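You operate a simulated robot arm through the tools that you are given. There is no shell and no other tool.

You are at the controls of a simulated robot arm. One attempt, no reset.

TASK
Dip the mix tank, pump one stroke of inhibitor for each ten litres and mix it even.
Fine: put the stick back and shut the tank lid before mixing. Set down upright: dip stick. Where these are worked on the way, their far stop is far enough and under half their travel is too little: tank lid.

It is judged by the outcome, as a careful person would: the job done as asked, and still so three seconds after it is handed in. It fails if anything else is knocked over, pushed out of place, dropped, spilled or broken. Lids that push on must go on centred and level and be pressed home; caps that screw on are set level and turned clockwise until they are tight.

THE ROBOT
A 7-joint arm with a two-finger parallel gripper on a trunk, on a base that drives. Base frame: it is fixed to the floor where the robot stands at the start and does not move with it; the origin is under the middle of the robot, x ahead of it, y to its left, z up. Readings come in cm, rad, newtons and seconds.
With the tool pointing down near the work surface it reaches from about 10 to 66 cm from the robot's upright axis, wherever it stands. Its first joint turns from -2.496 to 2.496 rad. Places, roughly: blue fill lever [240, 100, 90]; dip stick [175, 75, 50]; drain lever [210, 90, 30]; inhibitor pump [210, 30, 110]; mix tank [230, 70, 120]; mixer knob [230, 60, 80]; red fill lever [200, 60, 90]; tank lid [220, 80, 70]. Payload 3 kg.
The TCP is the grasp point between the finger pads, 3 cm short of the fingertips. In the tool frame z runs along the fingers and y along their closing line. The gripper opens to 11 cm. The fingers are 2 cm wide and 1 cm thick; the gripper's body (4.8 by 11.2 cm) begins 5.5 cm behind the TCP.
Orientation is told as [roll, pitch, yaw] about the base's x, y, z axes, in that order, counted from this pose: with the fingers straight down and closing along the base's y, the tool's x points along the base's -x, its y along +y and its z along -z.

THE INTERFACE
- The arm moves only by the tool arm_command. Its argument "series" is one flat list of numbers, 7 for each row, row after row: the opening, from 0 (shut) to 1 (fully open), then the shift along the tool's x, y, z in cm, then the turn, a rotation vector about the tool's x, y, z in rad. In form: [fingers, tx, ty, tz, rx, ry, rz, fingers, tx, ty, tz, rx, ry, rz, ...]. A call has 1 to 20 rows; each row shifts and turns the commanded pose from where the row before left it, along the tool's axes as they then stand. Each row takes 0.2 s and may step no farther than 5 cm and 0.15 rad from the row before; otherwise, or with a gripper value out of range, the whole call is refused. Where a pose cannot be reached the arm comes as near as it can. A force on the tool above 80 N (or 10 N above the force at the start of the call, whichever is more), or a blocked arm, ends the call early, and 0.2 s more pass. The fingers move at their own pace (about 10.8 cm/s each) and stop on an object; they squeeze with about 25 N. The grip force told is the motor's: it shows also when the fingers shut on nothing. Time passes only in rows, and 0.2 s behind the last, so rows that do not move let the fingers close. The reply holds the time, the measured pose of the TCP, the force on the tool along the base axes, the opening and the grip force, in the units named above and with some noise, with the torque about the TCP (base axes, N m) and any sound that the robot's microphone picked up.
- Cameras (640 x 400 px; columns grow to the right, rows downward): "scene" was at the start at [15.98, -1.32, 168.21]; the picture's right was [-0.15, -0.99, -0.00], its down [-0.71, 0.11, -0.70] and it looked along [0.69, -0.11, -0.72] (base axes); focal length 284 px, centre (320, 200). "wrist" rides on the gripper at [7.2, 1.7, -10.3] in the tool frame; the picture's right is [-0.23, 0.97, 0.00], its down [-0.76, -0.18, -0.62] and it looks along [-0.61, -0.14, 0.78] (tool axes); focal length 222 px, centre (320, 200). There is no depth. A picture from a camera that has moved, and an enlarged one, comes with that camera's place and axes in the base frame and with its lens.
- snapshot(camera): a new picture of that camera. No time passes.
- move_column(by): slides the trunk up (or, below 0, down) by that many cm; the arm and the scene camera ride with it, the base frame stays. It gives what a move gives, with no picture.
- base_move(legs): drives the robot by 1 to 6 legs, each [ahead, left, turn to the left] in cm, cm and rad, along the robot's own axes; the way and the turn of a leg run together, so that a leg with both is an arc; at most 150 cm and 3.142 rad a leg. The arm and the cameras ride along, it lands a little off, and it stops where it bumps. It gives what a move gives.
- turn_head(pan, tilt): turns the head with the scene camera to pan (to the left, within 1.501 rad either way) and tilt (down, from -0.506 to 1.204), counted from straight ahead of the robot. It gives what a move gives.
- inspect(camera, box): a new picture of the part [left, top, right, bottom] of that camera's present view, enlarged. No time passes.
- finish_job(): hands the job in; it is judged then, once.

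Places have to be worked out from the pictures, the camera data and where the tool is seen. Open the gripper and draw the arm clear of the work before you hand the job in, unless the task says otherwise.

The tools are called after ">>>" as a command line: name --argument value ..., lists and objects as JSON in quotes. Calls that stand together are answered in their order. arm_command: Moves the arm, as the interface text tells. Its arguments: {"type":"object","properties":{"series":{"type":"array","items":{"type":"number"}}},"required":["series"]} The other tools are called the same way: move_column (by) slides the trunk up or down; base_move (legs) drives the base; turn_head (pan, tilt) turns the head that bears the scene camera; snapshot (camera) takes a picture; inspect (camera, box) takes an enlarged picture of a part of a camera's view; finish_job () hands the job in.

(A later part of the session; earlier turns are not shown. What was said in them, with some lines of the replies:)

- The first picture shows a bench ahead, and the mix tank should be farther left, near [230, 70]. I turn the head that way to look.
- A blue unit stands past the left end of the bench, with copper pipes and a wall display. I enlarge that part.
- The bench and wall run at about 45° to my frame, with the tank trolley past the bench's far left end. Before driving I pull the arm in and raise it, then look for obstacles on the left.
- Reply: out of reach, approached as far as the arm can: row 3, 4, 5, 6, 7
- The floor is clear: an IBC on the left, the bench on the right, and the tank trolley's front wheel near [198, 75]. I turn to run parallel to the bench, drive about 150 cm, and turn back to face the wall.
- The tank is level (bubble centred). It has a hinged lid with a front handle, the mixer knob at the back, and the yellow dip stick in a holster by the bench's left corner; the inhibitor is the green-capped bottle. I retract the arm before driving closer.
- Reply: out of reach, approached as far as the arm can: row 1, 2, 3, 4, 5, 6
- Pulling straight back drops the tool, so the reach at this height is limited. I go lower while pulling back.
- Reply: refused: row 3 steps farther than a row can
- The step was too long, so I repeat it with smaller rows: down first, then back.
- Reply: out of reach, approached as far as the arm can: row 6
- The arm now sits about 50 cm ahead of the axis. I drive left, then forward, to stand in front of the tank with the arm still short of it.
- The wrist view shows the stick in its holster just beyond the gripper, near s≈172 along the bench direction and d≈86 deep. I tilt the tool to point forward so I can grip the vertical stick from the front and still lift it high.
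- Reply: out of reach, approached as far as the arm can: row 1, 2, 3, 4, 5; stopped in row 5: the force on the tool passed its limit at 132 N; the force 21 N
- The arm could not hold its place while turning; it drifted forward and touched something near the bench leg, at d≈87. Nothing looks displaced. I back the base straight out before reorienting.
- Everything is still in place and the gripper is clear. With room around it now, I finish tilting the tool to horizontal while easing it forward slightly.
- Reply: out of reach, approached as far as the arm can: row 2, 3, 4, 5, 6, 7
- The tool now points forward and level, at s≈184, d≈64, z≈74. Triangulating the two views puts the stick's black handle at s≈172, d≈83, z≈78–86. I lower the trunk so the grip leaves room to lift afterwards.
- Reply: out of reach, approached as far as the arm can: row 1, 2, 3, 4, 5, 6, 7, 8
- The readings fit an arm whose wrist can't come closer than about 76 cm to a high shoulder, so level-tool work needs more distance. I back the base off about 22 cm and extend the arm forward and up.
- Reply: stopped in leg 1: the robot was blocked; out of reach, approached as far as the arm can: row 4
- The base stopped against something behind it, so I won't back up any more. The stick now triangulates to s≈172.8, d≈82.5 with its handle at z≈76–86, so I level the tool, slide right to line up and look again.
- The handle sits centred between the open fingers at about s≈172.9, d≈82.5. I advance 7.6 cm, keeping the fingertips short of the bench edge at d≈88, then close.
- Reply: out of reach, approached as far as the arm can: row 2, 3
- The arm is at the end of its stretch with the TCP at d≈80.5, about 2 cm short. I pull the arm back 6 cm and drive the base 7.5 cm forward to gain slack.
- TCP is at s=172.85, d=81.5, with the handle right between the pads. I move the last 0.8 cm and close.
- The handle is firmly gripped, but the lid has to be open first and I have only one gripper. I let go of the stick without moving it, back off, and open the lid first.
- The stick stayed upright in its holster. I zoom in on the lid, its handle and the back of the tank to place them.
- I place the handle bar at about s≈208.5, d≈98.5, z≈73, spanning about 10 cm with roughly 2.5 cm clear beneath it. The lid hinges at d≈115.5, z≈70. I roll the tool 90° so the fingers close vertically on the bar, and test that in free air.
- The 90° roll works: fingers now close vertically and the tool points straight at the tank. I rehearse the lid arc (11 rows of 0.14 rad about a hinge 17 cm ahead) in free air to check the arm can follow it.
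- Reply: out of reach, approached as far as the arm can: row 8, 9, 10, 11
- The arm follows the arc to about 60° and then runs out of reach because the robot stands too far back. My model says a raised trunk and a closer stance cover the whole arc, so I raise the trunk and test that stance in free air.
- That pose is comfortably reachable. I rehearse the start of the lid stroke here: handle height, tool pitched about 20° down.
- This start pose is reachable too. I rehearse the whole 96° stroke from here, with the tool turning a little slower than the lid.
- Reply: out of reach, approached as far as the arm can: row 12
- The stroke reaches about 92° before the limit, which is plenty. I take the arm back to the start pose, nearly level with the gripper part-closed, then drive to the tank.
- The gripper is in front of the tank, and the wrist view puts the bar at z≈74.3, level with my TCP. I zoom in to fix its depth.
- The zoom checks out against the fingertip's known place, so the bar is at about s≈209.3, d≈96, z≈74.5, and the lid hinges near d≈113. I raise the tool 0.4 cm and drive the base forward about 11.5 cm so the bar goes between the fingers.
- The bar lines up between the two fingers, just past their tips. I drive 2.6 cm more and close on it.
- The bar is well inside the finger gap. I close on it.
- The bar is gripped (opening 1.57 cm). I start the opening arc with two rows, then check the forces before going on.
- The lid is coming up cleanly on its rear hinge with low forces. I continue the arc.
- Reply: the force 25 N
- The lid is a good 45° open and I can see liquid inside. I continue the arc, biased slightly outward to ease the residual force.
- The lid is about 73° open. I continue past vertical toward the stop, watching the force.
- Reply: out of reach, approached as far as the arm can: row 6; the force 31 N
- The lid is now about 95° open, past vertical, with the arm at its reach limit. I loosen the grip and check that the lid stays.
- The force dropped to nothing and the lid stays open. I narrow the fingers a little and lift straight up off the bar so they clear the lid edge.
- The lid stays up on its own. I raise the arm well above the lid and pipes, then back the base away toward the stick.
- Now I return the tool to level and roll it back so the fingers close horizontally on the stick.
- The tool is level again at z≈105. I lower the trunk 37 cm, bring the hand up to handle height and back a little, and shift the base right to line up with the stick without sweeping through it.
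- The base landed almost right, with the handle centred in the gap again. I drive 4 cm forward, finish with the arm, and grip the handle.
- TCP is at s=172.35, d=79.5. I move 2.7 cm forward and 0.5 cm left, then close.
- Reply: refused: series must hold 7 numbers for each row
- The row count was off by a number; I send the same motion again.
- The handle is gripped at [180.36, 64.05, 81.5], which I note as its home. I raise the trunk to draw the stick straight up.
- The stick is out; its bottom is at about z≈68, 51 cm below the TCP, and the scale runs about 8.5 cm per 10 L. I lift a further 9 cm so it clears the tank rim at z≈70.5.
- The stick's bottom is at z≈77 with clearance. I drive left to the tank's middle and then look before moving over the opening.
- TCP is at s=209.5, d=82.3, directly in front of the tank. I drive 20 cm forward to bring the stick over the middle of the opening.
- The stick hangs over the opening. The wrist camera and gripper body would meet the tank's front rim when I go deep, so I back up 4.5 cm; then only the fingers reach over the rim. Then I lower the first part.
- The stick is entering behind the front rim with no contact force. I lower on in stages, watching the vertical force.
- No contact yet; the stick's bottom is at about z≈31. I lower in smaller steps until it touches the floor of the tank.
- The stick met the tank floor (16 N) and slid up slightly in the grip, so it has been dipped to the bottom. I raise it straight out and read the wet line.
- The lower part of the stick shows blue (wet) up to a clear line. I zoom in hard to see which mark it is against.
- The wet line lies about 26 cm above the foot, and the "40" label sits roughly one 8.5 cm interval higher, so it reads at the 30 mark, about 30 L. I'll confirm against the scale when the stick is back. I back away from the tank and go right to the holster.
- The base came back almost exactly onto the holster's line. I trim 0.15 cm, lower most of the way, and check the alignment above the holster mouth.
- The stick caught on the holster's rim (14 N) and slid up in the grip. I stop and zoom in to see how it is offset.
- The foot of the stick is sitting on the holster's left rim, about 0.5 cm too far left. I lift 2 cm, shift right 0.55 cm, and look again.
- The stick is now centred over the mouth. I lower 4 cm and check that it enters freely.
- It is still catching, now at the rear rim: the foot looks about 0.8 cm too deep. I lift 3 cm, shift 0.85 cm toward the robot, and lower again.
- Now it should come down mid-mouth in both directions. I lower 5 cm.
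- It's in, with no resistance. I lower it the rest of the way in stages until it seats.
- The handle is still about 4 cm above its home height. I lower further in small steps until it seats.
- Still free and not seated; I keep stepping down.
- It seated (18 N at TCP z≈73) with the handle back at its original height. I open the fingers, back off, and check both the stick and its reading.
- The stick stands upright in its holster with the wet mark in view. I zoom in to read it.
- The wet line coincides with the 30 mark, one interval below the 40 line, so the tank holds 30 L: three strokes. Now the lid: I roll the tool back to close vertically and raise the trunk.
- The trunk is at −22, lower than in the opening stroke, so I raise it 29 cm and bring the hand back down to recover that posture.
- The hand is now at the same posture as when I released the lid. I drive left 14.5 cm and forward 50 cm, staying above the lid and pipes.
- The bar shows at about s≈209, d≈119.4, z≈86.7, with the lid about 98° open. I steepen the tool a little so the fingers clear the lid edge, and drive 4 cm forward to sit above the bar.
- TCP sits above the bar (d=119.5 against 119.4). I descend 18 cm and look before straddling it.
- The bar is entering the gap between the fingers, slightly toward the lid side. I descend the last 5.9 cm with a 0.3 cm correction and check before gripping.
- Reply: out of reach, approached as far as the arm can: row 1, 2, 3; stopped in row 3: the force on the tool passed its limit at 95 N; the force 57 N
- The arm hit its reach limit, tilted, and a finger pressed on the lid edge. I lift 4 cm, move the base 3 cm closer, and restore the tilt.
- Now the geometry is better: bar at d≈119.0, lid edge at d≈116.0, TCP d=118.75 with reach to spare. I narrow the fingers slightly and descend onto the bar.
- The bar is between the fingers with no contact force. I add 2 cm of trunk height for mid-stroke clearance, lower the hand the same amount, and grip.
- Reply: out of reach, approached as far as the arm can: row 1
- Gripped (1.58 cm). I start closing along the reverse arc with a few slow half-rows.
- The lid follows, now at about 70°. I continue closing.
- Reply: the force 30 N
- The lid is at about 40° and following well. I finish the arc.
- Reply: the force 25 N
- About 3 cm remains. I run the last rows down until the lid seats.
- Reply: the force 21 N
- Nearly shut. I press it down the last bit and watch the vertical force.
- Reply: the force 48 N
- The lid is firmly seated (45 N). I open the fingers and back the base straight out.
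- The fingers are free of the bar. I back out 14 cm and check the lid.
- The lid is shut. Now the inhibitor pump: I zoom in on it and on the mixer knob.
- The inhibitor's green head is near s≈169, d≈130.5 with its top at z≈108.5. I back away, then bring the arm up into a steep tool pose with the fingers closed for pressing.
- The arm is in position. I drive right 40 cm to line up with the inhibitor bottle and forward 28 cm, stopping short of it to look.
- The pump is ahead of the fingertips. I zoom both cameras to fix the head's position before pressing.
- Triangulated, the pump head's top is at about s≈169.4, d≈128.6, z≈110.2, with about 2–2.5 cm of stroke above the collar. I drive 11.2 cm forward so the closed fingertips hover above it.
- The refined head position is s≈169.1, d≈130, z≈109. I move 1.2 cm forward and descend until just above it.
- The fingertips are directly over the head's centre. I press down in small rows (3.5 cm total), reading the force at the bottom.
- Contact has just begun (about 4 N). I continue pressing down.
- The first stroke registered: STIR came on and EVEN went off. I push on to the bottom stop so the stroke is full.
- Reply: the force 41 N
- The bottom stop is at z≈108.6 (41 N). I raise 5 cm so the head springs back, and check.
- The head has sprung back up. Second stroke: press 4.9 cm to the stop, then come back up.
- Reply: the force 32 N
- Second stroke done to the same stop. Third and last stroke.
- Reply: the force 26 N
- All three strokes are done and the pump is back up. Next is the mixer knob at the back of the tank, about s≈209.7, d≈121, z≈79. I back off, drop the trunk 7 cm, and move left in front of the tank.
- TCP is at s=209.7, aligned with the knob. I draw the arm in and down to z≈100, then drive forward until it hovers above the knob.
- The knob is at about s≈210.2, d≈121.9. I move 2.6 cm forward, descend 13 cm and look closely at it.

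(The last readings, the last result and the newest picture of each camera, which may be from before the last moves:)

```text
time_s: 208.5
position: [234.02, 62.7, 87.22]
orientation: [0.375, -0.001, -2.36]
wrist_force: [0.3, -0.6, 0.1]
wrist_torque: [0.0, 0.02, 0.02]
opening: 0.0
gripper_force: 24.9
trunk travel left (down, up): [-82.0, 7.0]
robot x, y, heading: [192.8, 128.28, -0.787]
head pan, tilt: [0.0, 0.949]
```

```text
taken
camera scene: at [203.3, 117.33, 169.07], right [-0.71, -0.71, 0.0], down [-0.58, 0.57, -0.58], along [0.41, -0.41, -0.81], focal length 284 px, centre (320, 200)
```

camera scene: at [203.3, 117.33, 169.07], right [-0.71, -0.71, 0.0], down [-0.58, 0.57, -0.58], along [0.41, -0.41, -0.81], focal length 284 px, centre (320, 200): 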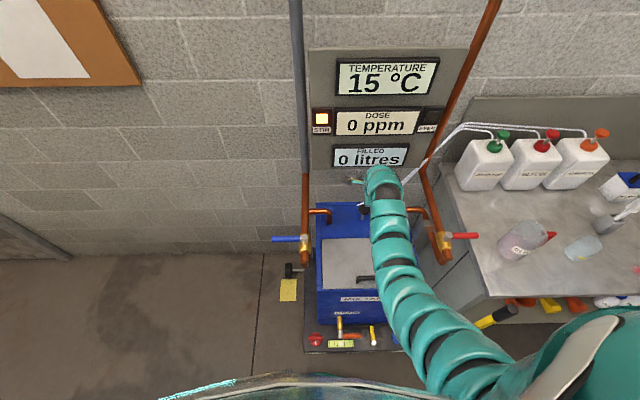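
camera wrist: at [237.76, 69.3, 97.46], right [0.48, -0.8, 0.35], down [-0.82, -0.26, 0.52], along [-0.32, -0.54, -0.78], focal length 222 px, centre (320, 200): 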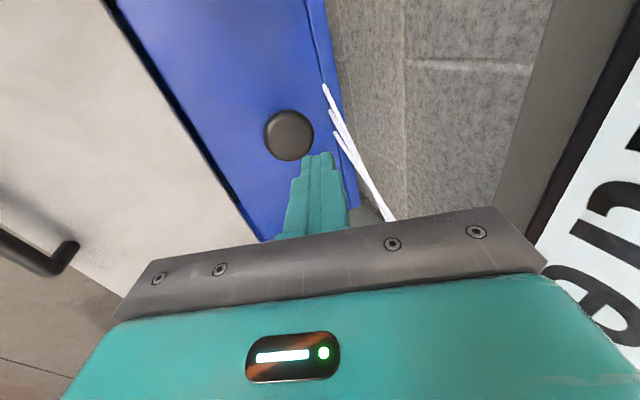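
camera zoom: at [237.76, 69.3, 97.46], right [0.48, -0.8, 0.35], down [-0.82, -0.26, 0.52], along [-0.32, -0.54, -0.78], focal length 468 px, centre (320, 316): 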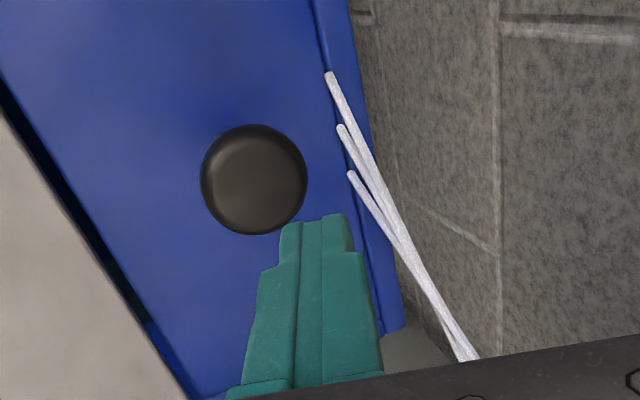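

The knob is a plain round plunger-style head. I press down gently on it and watch the force and lamps.

>>> arm_command --series '[0, 0, -0.362, 0.932, 0, 0, 0, 0, 0, -0.362, 0.932, 0, 0, 0, 0, 0, -0.362, 0.932, 0, 0, 0, 0, 0, -0.362, 0.932, 0, 0, 0, 0, 0, -0.253, 0.652, 0, 0, 0]'

>>> inspect --camera "wrist" --box '[220, 50, 420, 240]'

>>> inspect --camera "scene" --box '[300, 50, 460, 250]'

```text
time_s: 209.7
position: [233.95, 62.68, 82.59]
orientation: [0.371, 0.0, -2.36]
wrist_force: [0.3, 0.1, -0.6]
wrist_torque: [0.02, 0.02, 0.0]
opening: 0.02
gripper_force: 24.8
trunk travel left (down, up): [-82.0, 7.0]
robot x, y, heading: [192.36, 128.1, -0.787]
head pan, tilt: [0.0, 0.949]
```

```text
2.11 times, centred on (320, 145) of wrist
camera zoom: at [237.8, 69.29, 92.76], right [0.48, -0.8, 0.35], down [-0.82, -0.26, 0.52], along [-0.32, -0.54, -0.78], focal length 468 px, centre (320, 316)
```

zoom: 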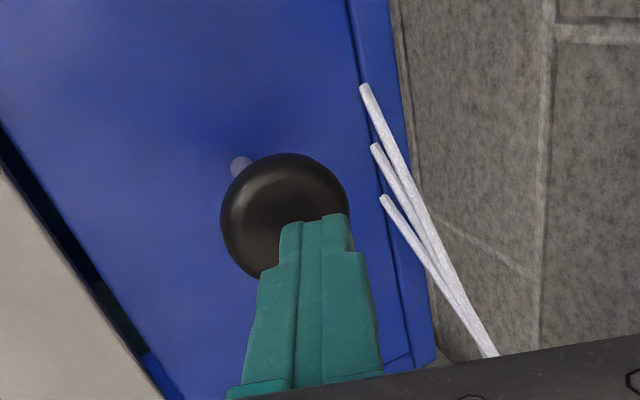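

```text
2.00 times, centred on (380, 150) of scene
camera zoom: at [203.29, 117.34, 169.07], right [-0.71, -0.71, 0.0], down [-0.58, 0.57, -0.58], along [0.41, -0.41, -0.81], focal length 568 px, centre (200, 300)
```

zoom: 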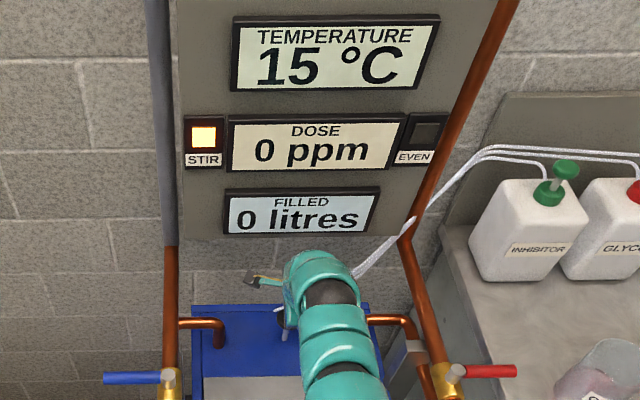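

No contact yet, so I continue down in small rows.

>>> arm_command --series '[0, 0, -0.217, 0.559, 0, 0, 0, 0, 0, -0.217, 0.559, 0, 0, 0, 0, 0, -0.217, 0.559, 0, 0, 0]'

>>> arm_command --series '[0, 0, -0.217, 0.559, 0, 0, 0, 0, 0, -0.217, 0.559, 0, 0, 0]'

>>> inspect --camera "wrist" --box '[220, 50, 420, 240]'

```text
time_s: 210.5
position: [233.98, 62.68, 80.77]
orientation: [0.374, -0.002, -2.361]
wrist_force: [-1.1, 0.8, 0.3]
wrist_torque: [-0.02, -0.01, 0.04]
opening: 0.0
gripper_force: 25.0
trunk travel left (down, up): [-82.0, 7.0]
robot x, y, heading: [192.57, 128.49, -0.782]
head pan, tilt: [0.0, 0.949]
```

```text
time_s: 211.1
position: [233.93, 62.75, 79.55]
orientation: [0.372, 0.0, -2.36]
wrist_force: [1.4, -1.9, 3.2]
wrist_torque: [-0.05, -0.05, 0.02]
opening: 0.01
gripper_force: 25.0
trunk travel left (down, up): [-82.0, 7.0]
robot x, y, heading: [192.58, 128.4, -0.785]
head pan, tilt: [0.0, 0.949]
```

```text
2.11 times, centred on (320, 145) of wrist
camera zoom: at [237.78, 69.26, 89.74], right [0.48, -0.8, 0.35], down [-0.82, -0.26, 0.52], along [-0.32, -0.54, -0.78], focal length 468 px, centre (320, 316)
```

zoom: 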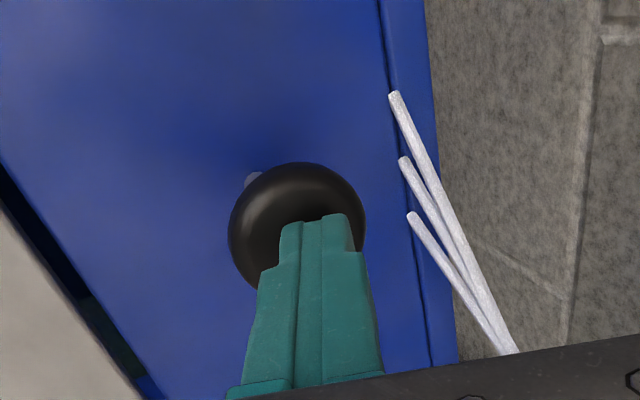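

Contact (about 3 N). I press down another 2 cm and read the lamps.

>>> arm_command --series '[0, 0, -0.217, 0.559, 0, 0, 0, 0, 0, -0.217, 0.559, 0, 0, 0, 0, 0, -0.217, 0.559, 0, 0, 0]'

>>> inspect --camera "scene" --box '[300, 50, 460, 250]'

>>> inspect --camera "wrist" --box '[220, 50, 420, 240]'

```text
time_s: 211.9
position: [233.82, 62.77, 77.68]
orientation: [0.373, 0.0, -2.361]
wrist_force: [-0.4, -1.3, 6.6]
wrist_torque: [-0.05, 0.0, 0.02]
opening: 0.01
gripper_force: 24.8
trunk travel left (down, up): [-82.0, 7.0]
robot x, y, heading: [192.47, 128.68, -0.787]
head pan, tilt: [0.0, 0.949]
```

```text
2.00 times, centred on (380, 150) of scene
camera zoom: at [203.21, 117.43, 169.09], right [-0.71, -0.71, 0.0], down [-0.57, 0.57, -0.58], along [0.41, -0.41, -0.81], focal length 568 px, centre (200, 300)
```

zoom: 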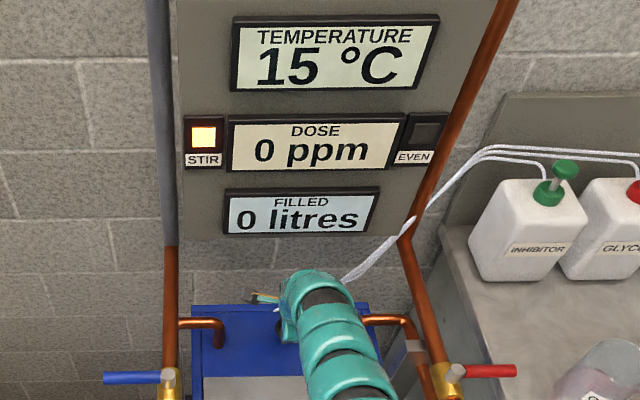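

```text
2.11 times, centred on (320, 145) of wrist
camera zoom: at [237.73, 69.33, 87.95], right [0.48, -0.8, 0.35], down [-0.82, -0.26, 0.52], along [-0.32, -0.54, -0.78], focal length 468 px, centre (320, 316)
```

zoom: 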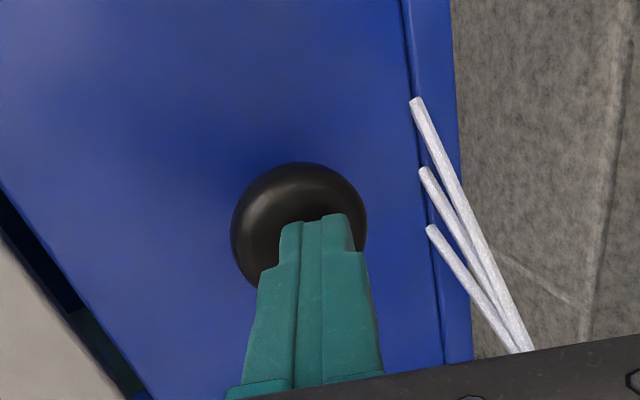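

The knob goes down against a light spring, so it is a push plunger. I press on to the bottom.

>>> arm_command --series '[0, 0, -0.217, 0.559, 0, 0, 0, 0, 0, -0.217, 0.559, 0, 0, 0, 0, 0, -0.217, 0.559, 0, 0, 0]'

>>> inspect --camera "scene" --box '[300, 50, 460, 250]'

```text
time_s: 212.7
position: [233.91, 62.7, 75.99]
orientation: [0.373, -0.001, -2.36]
wrist_force: [2.5, -2.8, 9.5]
wrist_torque: [-0.07, -0.09, 0.01]
opening: 0.0
gripper_force: 25.0
trunk travel left (down, up): [-82.0, 7.0]
robot x, y, heading: [192.46, 128.47, -0.79]
head pan, tilt: [0.0, 0.949]
```

```text
2.00 times, centred on (380, 150) of scene
camera zoom: at [203.2, 117.51, 169.1], right [-0.71, -0.71, 0.0], down [-0.57, 0.57, -0.58], along [0.41, -0.41, -0.81], focal length 568 px, centre (200, 300)
```

zoom: 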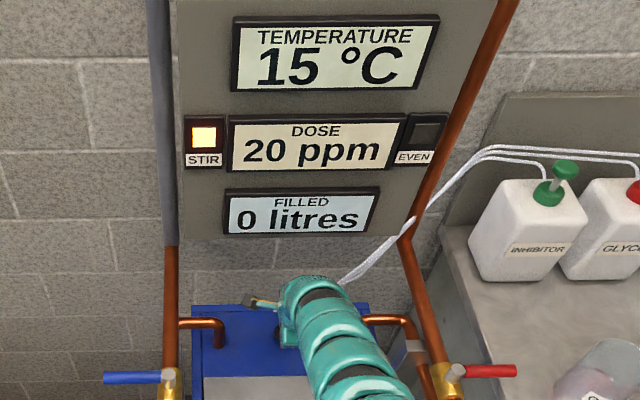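

Dose now reads 20 ppm, so each plunge mixes in part of it. I let it up and plunge again until EVEN lights.

>>> arm_command --series '[0, 0, 0.6, -1.55, 0, 0, 0, 0, 0, 0.6, -1.55, 0, 0, 0, 0, 0, 0.6, -1.55, 0, 0, 0, 0, 0, 0, 0, 0, 0, 0]'

>>> arm_command --series '[0, 0, -0.362, 0.932, 0, 0, 0, 0, 0, -0.362, 0.932, 0, 0, 0, 0, 0, -0.362, 0.932, 0, 0, 0, 0, 0, -0.362, 0.932, 0, 0, 0, 0, 0, -0.362, 0.932, 0, 0, 0, 0, 0, -0.15, 0.37, 0, 0, 0]'

>>> inspect --camera "scene" --box '[300, 50, 460, 250]'

```text
time_s: 213.7
position: [233.88, 62.71, 80.86]
orientation: [0.37, -0.002, -2.359]
wrist_force: [-0.2, 1.6, 1.6]
wrist_torque: [0.04, 0.03, 0.01]
opening: 0.0
gripper_force: 24.8
trunk travel left (down, up): [-82.0, 7.0]
robot x, y, heading: [192.21, 128.04, -0.783]
head pan, tilt: [0.0, 0.949]
```

```text
time_s: 215.1
position: [233.94, 62.82, 75.83]
orientation: [0.378, -0.003, -2.359]
wrist_force: [-4.3, 5.4, 27.3]
wrist_torque: [0.19, 0.02, 0.02]
opening: 0.04
gripper_force: 25.5
trunk travel left (down, up): [-82.0, 7.0]
robot x, y, heading: [192.44, 128.16, -0.787]
head pan, tilt: [0.0, 0.949]
```

```text
2.00 times, centred on (380, 150) of scene
camera zoom: at [203.05, 117.71, 169.16], right [-0.71, -0.71, 0.0], down [-0.57, 0.57, -0.58], along [0.41, -0.41, -0.81], focal length 568 px, centre (200, 300)
```

zoom: 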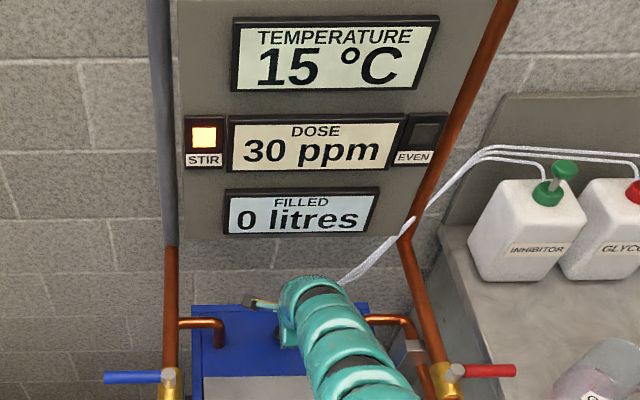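

Dose is 30 ppm and STIR is still lit. Next plunge.

>>> arm_command --series '[0, 0, 0.6, -1.55, 0, 0, 0, 0, 0, 0.6, -1.55, 0, 0, 0, 0, 0, 0.6, -1.55, 0, 0, 0, 0, 0, 0, 0, 0, 0, 0]'

>>> arm_command --series '[0, 0, -0.362, 0.932, 0, 0, 0, 0, 0, -0.362, 0.932, 0, 0, 0, 0, 0, -0.362, 0.932, 0, 0, 0, 0, 0, -0.362, 0.932, 0, 0, 0, 0, 0, -0.362, 0.932, 0, 0, 0, 0, 0, -0.08, 0.2, 0, 0, 0]'

>>> inspect --camera "scene" --box '[300, 50, 460, 250]'

```text
time_s: 216.1
position: [233.91, 62.82, 80.39]
orientation: [0.369, -0.002, -2.358]
wrist_force: [-0.4, 0.5, 1.1]
wrist_torque: [0.02, -0.01, -0.01]
opening: 0.0
gripper_force: 24.6
trunk travel left (down, up): [-82.0, 7.0]
robot x, y, heading: [192.51, 127.92, -0.78]
head pan, tilt: [0.0, 0.949]
```

```text
time_s: 217.5
position: [233.97, 62.85, 75.84]
orientation: [0.381, -0.001, -2.36]
wrist_force: [-2.5, 1.6, 36.8]
wrist_torque: [0.09, -0.06, 0.0]
opening: 0.0
gripper_force: 25.1
trunk travel left (down, up): [-82.0, 7.0]
robot x, y, heading: [192.4, 128.01, -0.788]
head pan, tilt: [0.0, 0.949]
```

```text
2.00 times, centred on (380, 150) of scene
camera zoom: at [202.95, 117.84, 169.18], right [-0.71, -0.71, 0.0], down [-0.57, 0.57, -0.58], along [0.41, -0.41, -0.81], focal length 568 px, centre (200, 300)
```

zoom: 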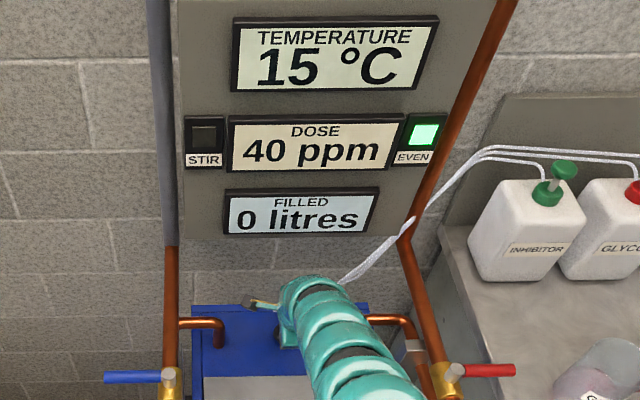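

EVEN is lit, STIR is off, and the dose reads a steady 40 ppm, under the 50 limit. I raise the hand clear and back away.

>>> arm_command --series '[0, 0, 0.6, -1.55, 0, 0, 0, 0, 0, 0.6, -1.55, 0, 0, 0, 0, 0, 1.08, -2.8, 0, 0, 0, 0, 0, 1.08, -2.8, 0, 0, 0, 0, 0, 1.08, -2.8, 0, 0, 0, 0, 0, 1.08, -2.8, 0, 0, 0, 0, 0, 1.08, -2.8, 0, 0, 0, 0, 0, 1.08, -2.8, 0, 0, 0]'

>>> base_move --legs '[[-42, 0, 0]]'

>>> arm_command --series '[0.5, 0, 0, 0, 0, 0, 0, 1, 0, 0, 0, 0, 0, 0, 1, 0, 0, 0, 0, 0, 0, 1, 0, 0, 0, 0, 0, 0]'

>>> turn_head --pan -0.25 --tilt 0.75

>>> snapshot --camera "scene"

```text
time_s: 219.3
position: [233.82, 62.85, 96.71]
orientation: [0.373, -0.003, -2.361]
wrist_force: [-0.4, 0.0, -0.1]
wrist_torque: [0.0, 0.01, 0.03]
opening: 0.0
gripper_force: 25.5
trunk travel left (down, up): [-82.0, 7.0]
robot x, y, heading: [192.6, 128.44, -0.782]
head pan, tilt: [0.0, 0.949]
```

```text
time_s: 221.9
position: [204.22, 92.41, 96.64]
orientation: [0.372, -0.002, -2.358]
wrist_force: [0.6, 1.7, 0.3]
wrist_torque: [-0.03, -0.02, 0.05]
opening: 0.01
gripper_force: 24.8
trunk travel left (down, up): [-82.0, 7.0]
robot x, y, heading: [163.28, 157.99, -0.786]
head pan, tilt: [0.0, 0.949]
```

```text
time_s: 222.9
position: [204.24, 92.38, 96.66]
orientation: [0.372, -0.001, -2.357]
wrist_force: [0.3, -0.5, 0.6]
wrist_torque: [0.0, 0.03, -0.01]
opening: 11.01
gripper_force: 0.0
trunk travel left (down, up): [-82.0, 7.0]
robot x, y, heading: [163.17, 157.0, -0.784]
head pan, tilt: [0.0, 0.949]
```

```text
time_s: 223.7
position: [204.3, 92.33, 96.81]
orientation: [0.372, -0.002, -2.361]
wrist_force: [-1.1, -0.4, 0.2]
wrist_torque: [-0.02, 0.02, -0.02]
opening: 11.03
gripper_force: 0.1
trunk travel left (down, up): [-82.0, 7.0]
robot x, y, heading: [163.2, 158.31, -0.788]
head pan, tilt: [-0.25, 0.75]
```

```text
taken
camera scene: at [172.82, 144.92, 170.62], right [-0.86, -0.51, 0.0], down [-0.35, 0.59, -0.73], along [0.37, -0.63, -0.68], focal length 284 px, centre (320, 200)
```

scene: 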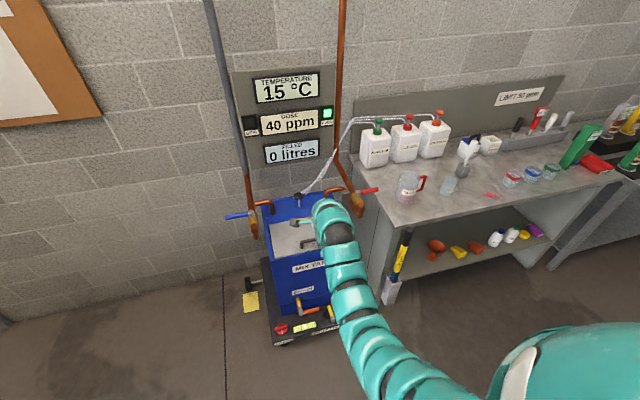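

The display holds 40 ppm and EVEN. I take one last close look at the lid, the stick and the pumps.

>>> inspect --camera "scene" --box '[220, 180, 430, 350]'

>>> inspect --camera "scene" --box '[350, 90, 610, 260]'

>>> base_move --legs '[[-8, 0, 0]]'

>>> turn_head --pan 0.0 --tilt 0.7

>>> snapshot --camera "scene"

>>> snapshot --camera "wrist"

```text
2.35 times, centred on (325, 265) of scene
camera zoom: at [172.82, 144.92, 170.62], right [-0.86, -0.51, 0.0], down [-0.35, 0.59, -0.73], along [0.37, -0.63, -0.68], focal length 668 px, centre (308, 47)
```

zoom: 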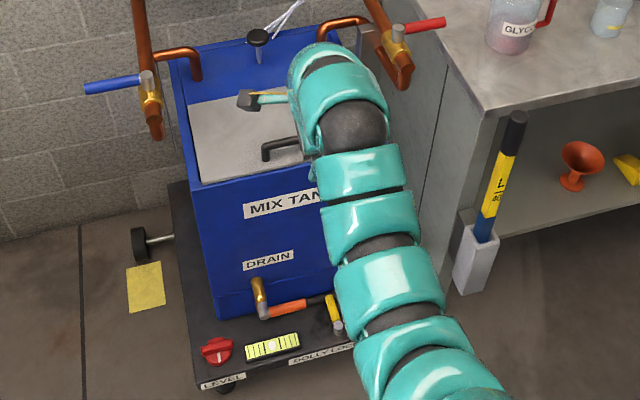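

```text
2.35 times, centred on (480, 175) of scene
camera zoom: at [172.82, 144.92, 170.62], right [-0.86, -0.51, 0.0], down [-0.35, 0.59, -0.73], along [0.37, -0.63, -0.68], focal length 668 px, centre (-56, 259)
```

zoom: 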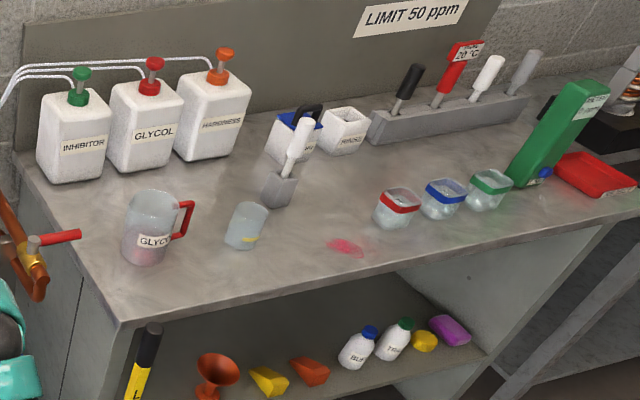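

```text
time_s: 224.7
position: [198.52, 97.97, 96.81]
orientation: [0.376, -0.002, -2.36]
wrist_force: [0.2, -0.7, 0.4]
wrist_torque: [-0.01, -0.02, -0.01]
opening: 10.98
gripper_force: 0.0
trunk travel left (down, up): [-82.0, 7.0]
robot x, y, heading: [156.95, 163.28, -0.794]
head pan, tilt: [-0.25, 0.75]
```

```text
time_s: 225.5
position: [198.58, 97.99, 96.64]
orientation: [0.371, -0.002, -2.361]
wrist_force: [-0.2, 0.2, 0.3]
wrist_torque: [-0.04, 0.0, 0.0]
opening: 11.01
gripper_force: 0.0
trunk travel left (down, up): [-82.0, 7.0]
robot x, y, heading: [157.29, 163.83, -0.788]
head pan, tilt: [0.0, 0.7]
```

```text
taken
camera scene: at [168.91, 151.68, 171.05], right [-0.71, -0.71, 0.0], down [-0.45, 0.46, -0.76], along [0.54, -0.54, -0.64], focal length 284 px, centre (320, 200)
```

scene: 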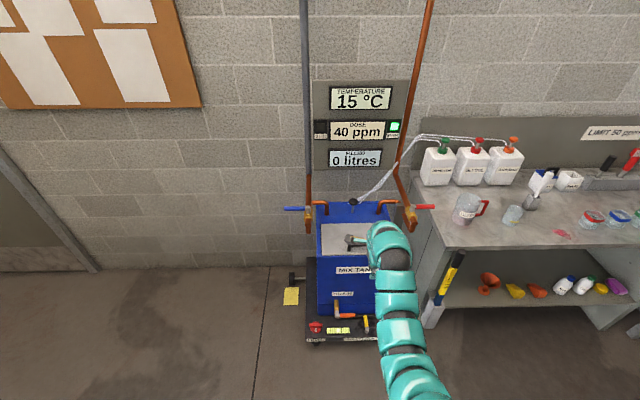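

```text
taken
camera wrist: at [202.37, 104.52, 106.93], right [0.48, -0.8, 0.35], down [-0.82, -0.26, 0.52], along [-0.32, -0.54, -0.78], focal length 222 px, centre (320, 200)
```

wrist: 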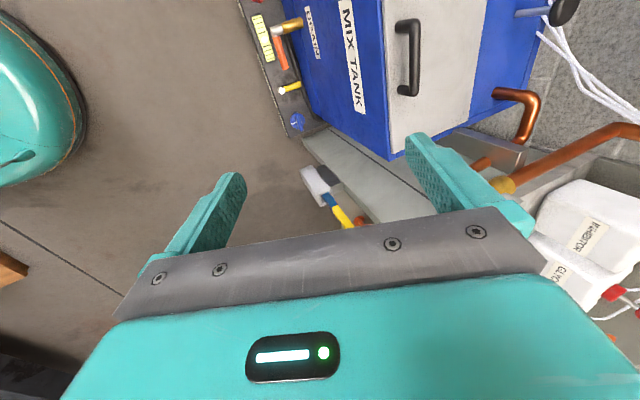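

Everything is as it should be: lid shut flush, stick upright in its holster, three strokes pumped, EVEN lit at 40 ppm, gripper open and the arm clear. I hand the job in.

>>> finish_job

```text
The job is handed in.
```

The job is handed in. The dip read 30 litres, so I pumped three full strokes of inhibitor. I mixed it until the EVEN light came on and the dose settled at 40 ppm, under the 50 ppm limit.

- **Stick and lid:** The dip stick is back upright in its holster, and the tank lid was pressed shut before any mixing. The lid had been opened to about 95° for the dip.
- **Mixing:** The mixer knob is a push plunger. Three plunges took the dose from 0 to 20, 30 and then 40 ppm. The STIR light went off on the third.
- **Contacts on the way:**
  - The arm pressed the bench leg area once at 132 N.
  - A finger pressed the lid edge once at 95 N.
  - The stick's foot caught on the holster rim twice before going in.
  - Nothing in the pictures I took afterwards looks moved or damaged.
- **Not checked:** The base bumped something behind it once while backing up and stopped there. I could not turn the head far enough to see whether it shifted anything.

The gripper is open and the arm is clear of the tank and bench.
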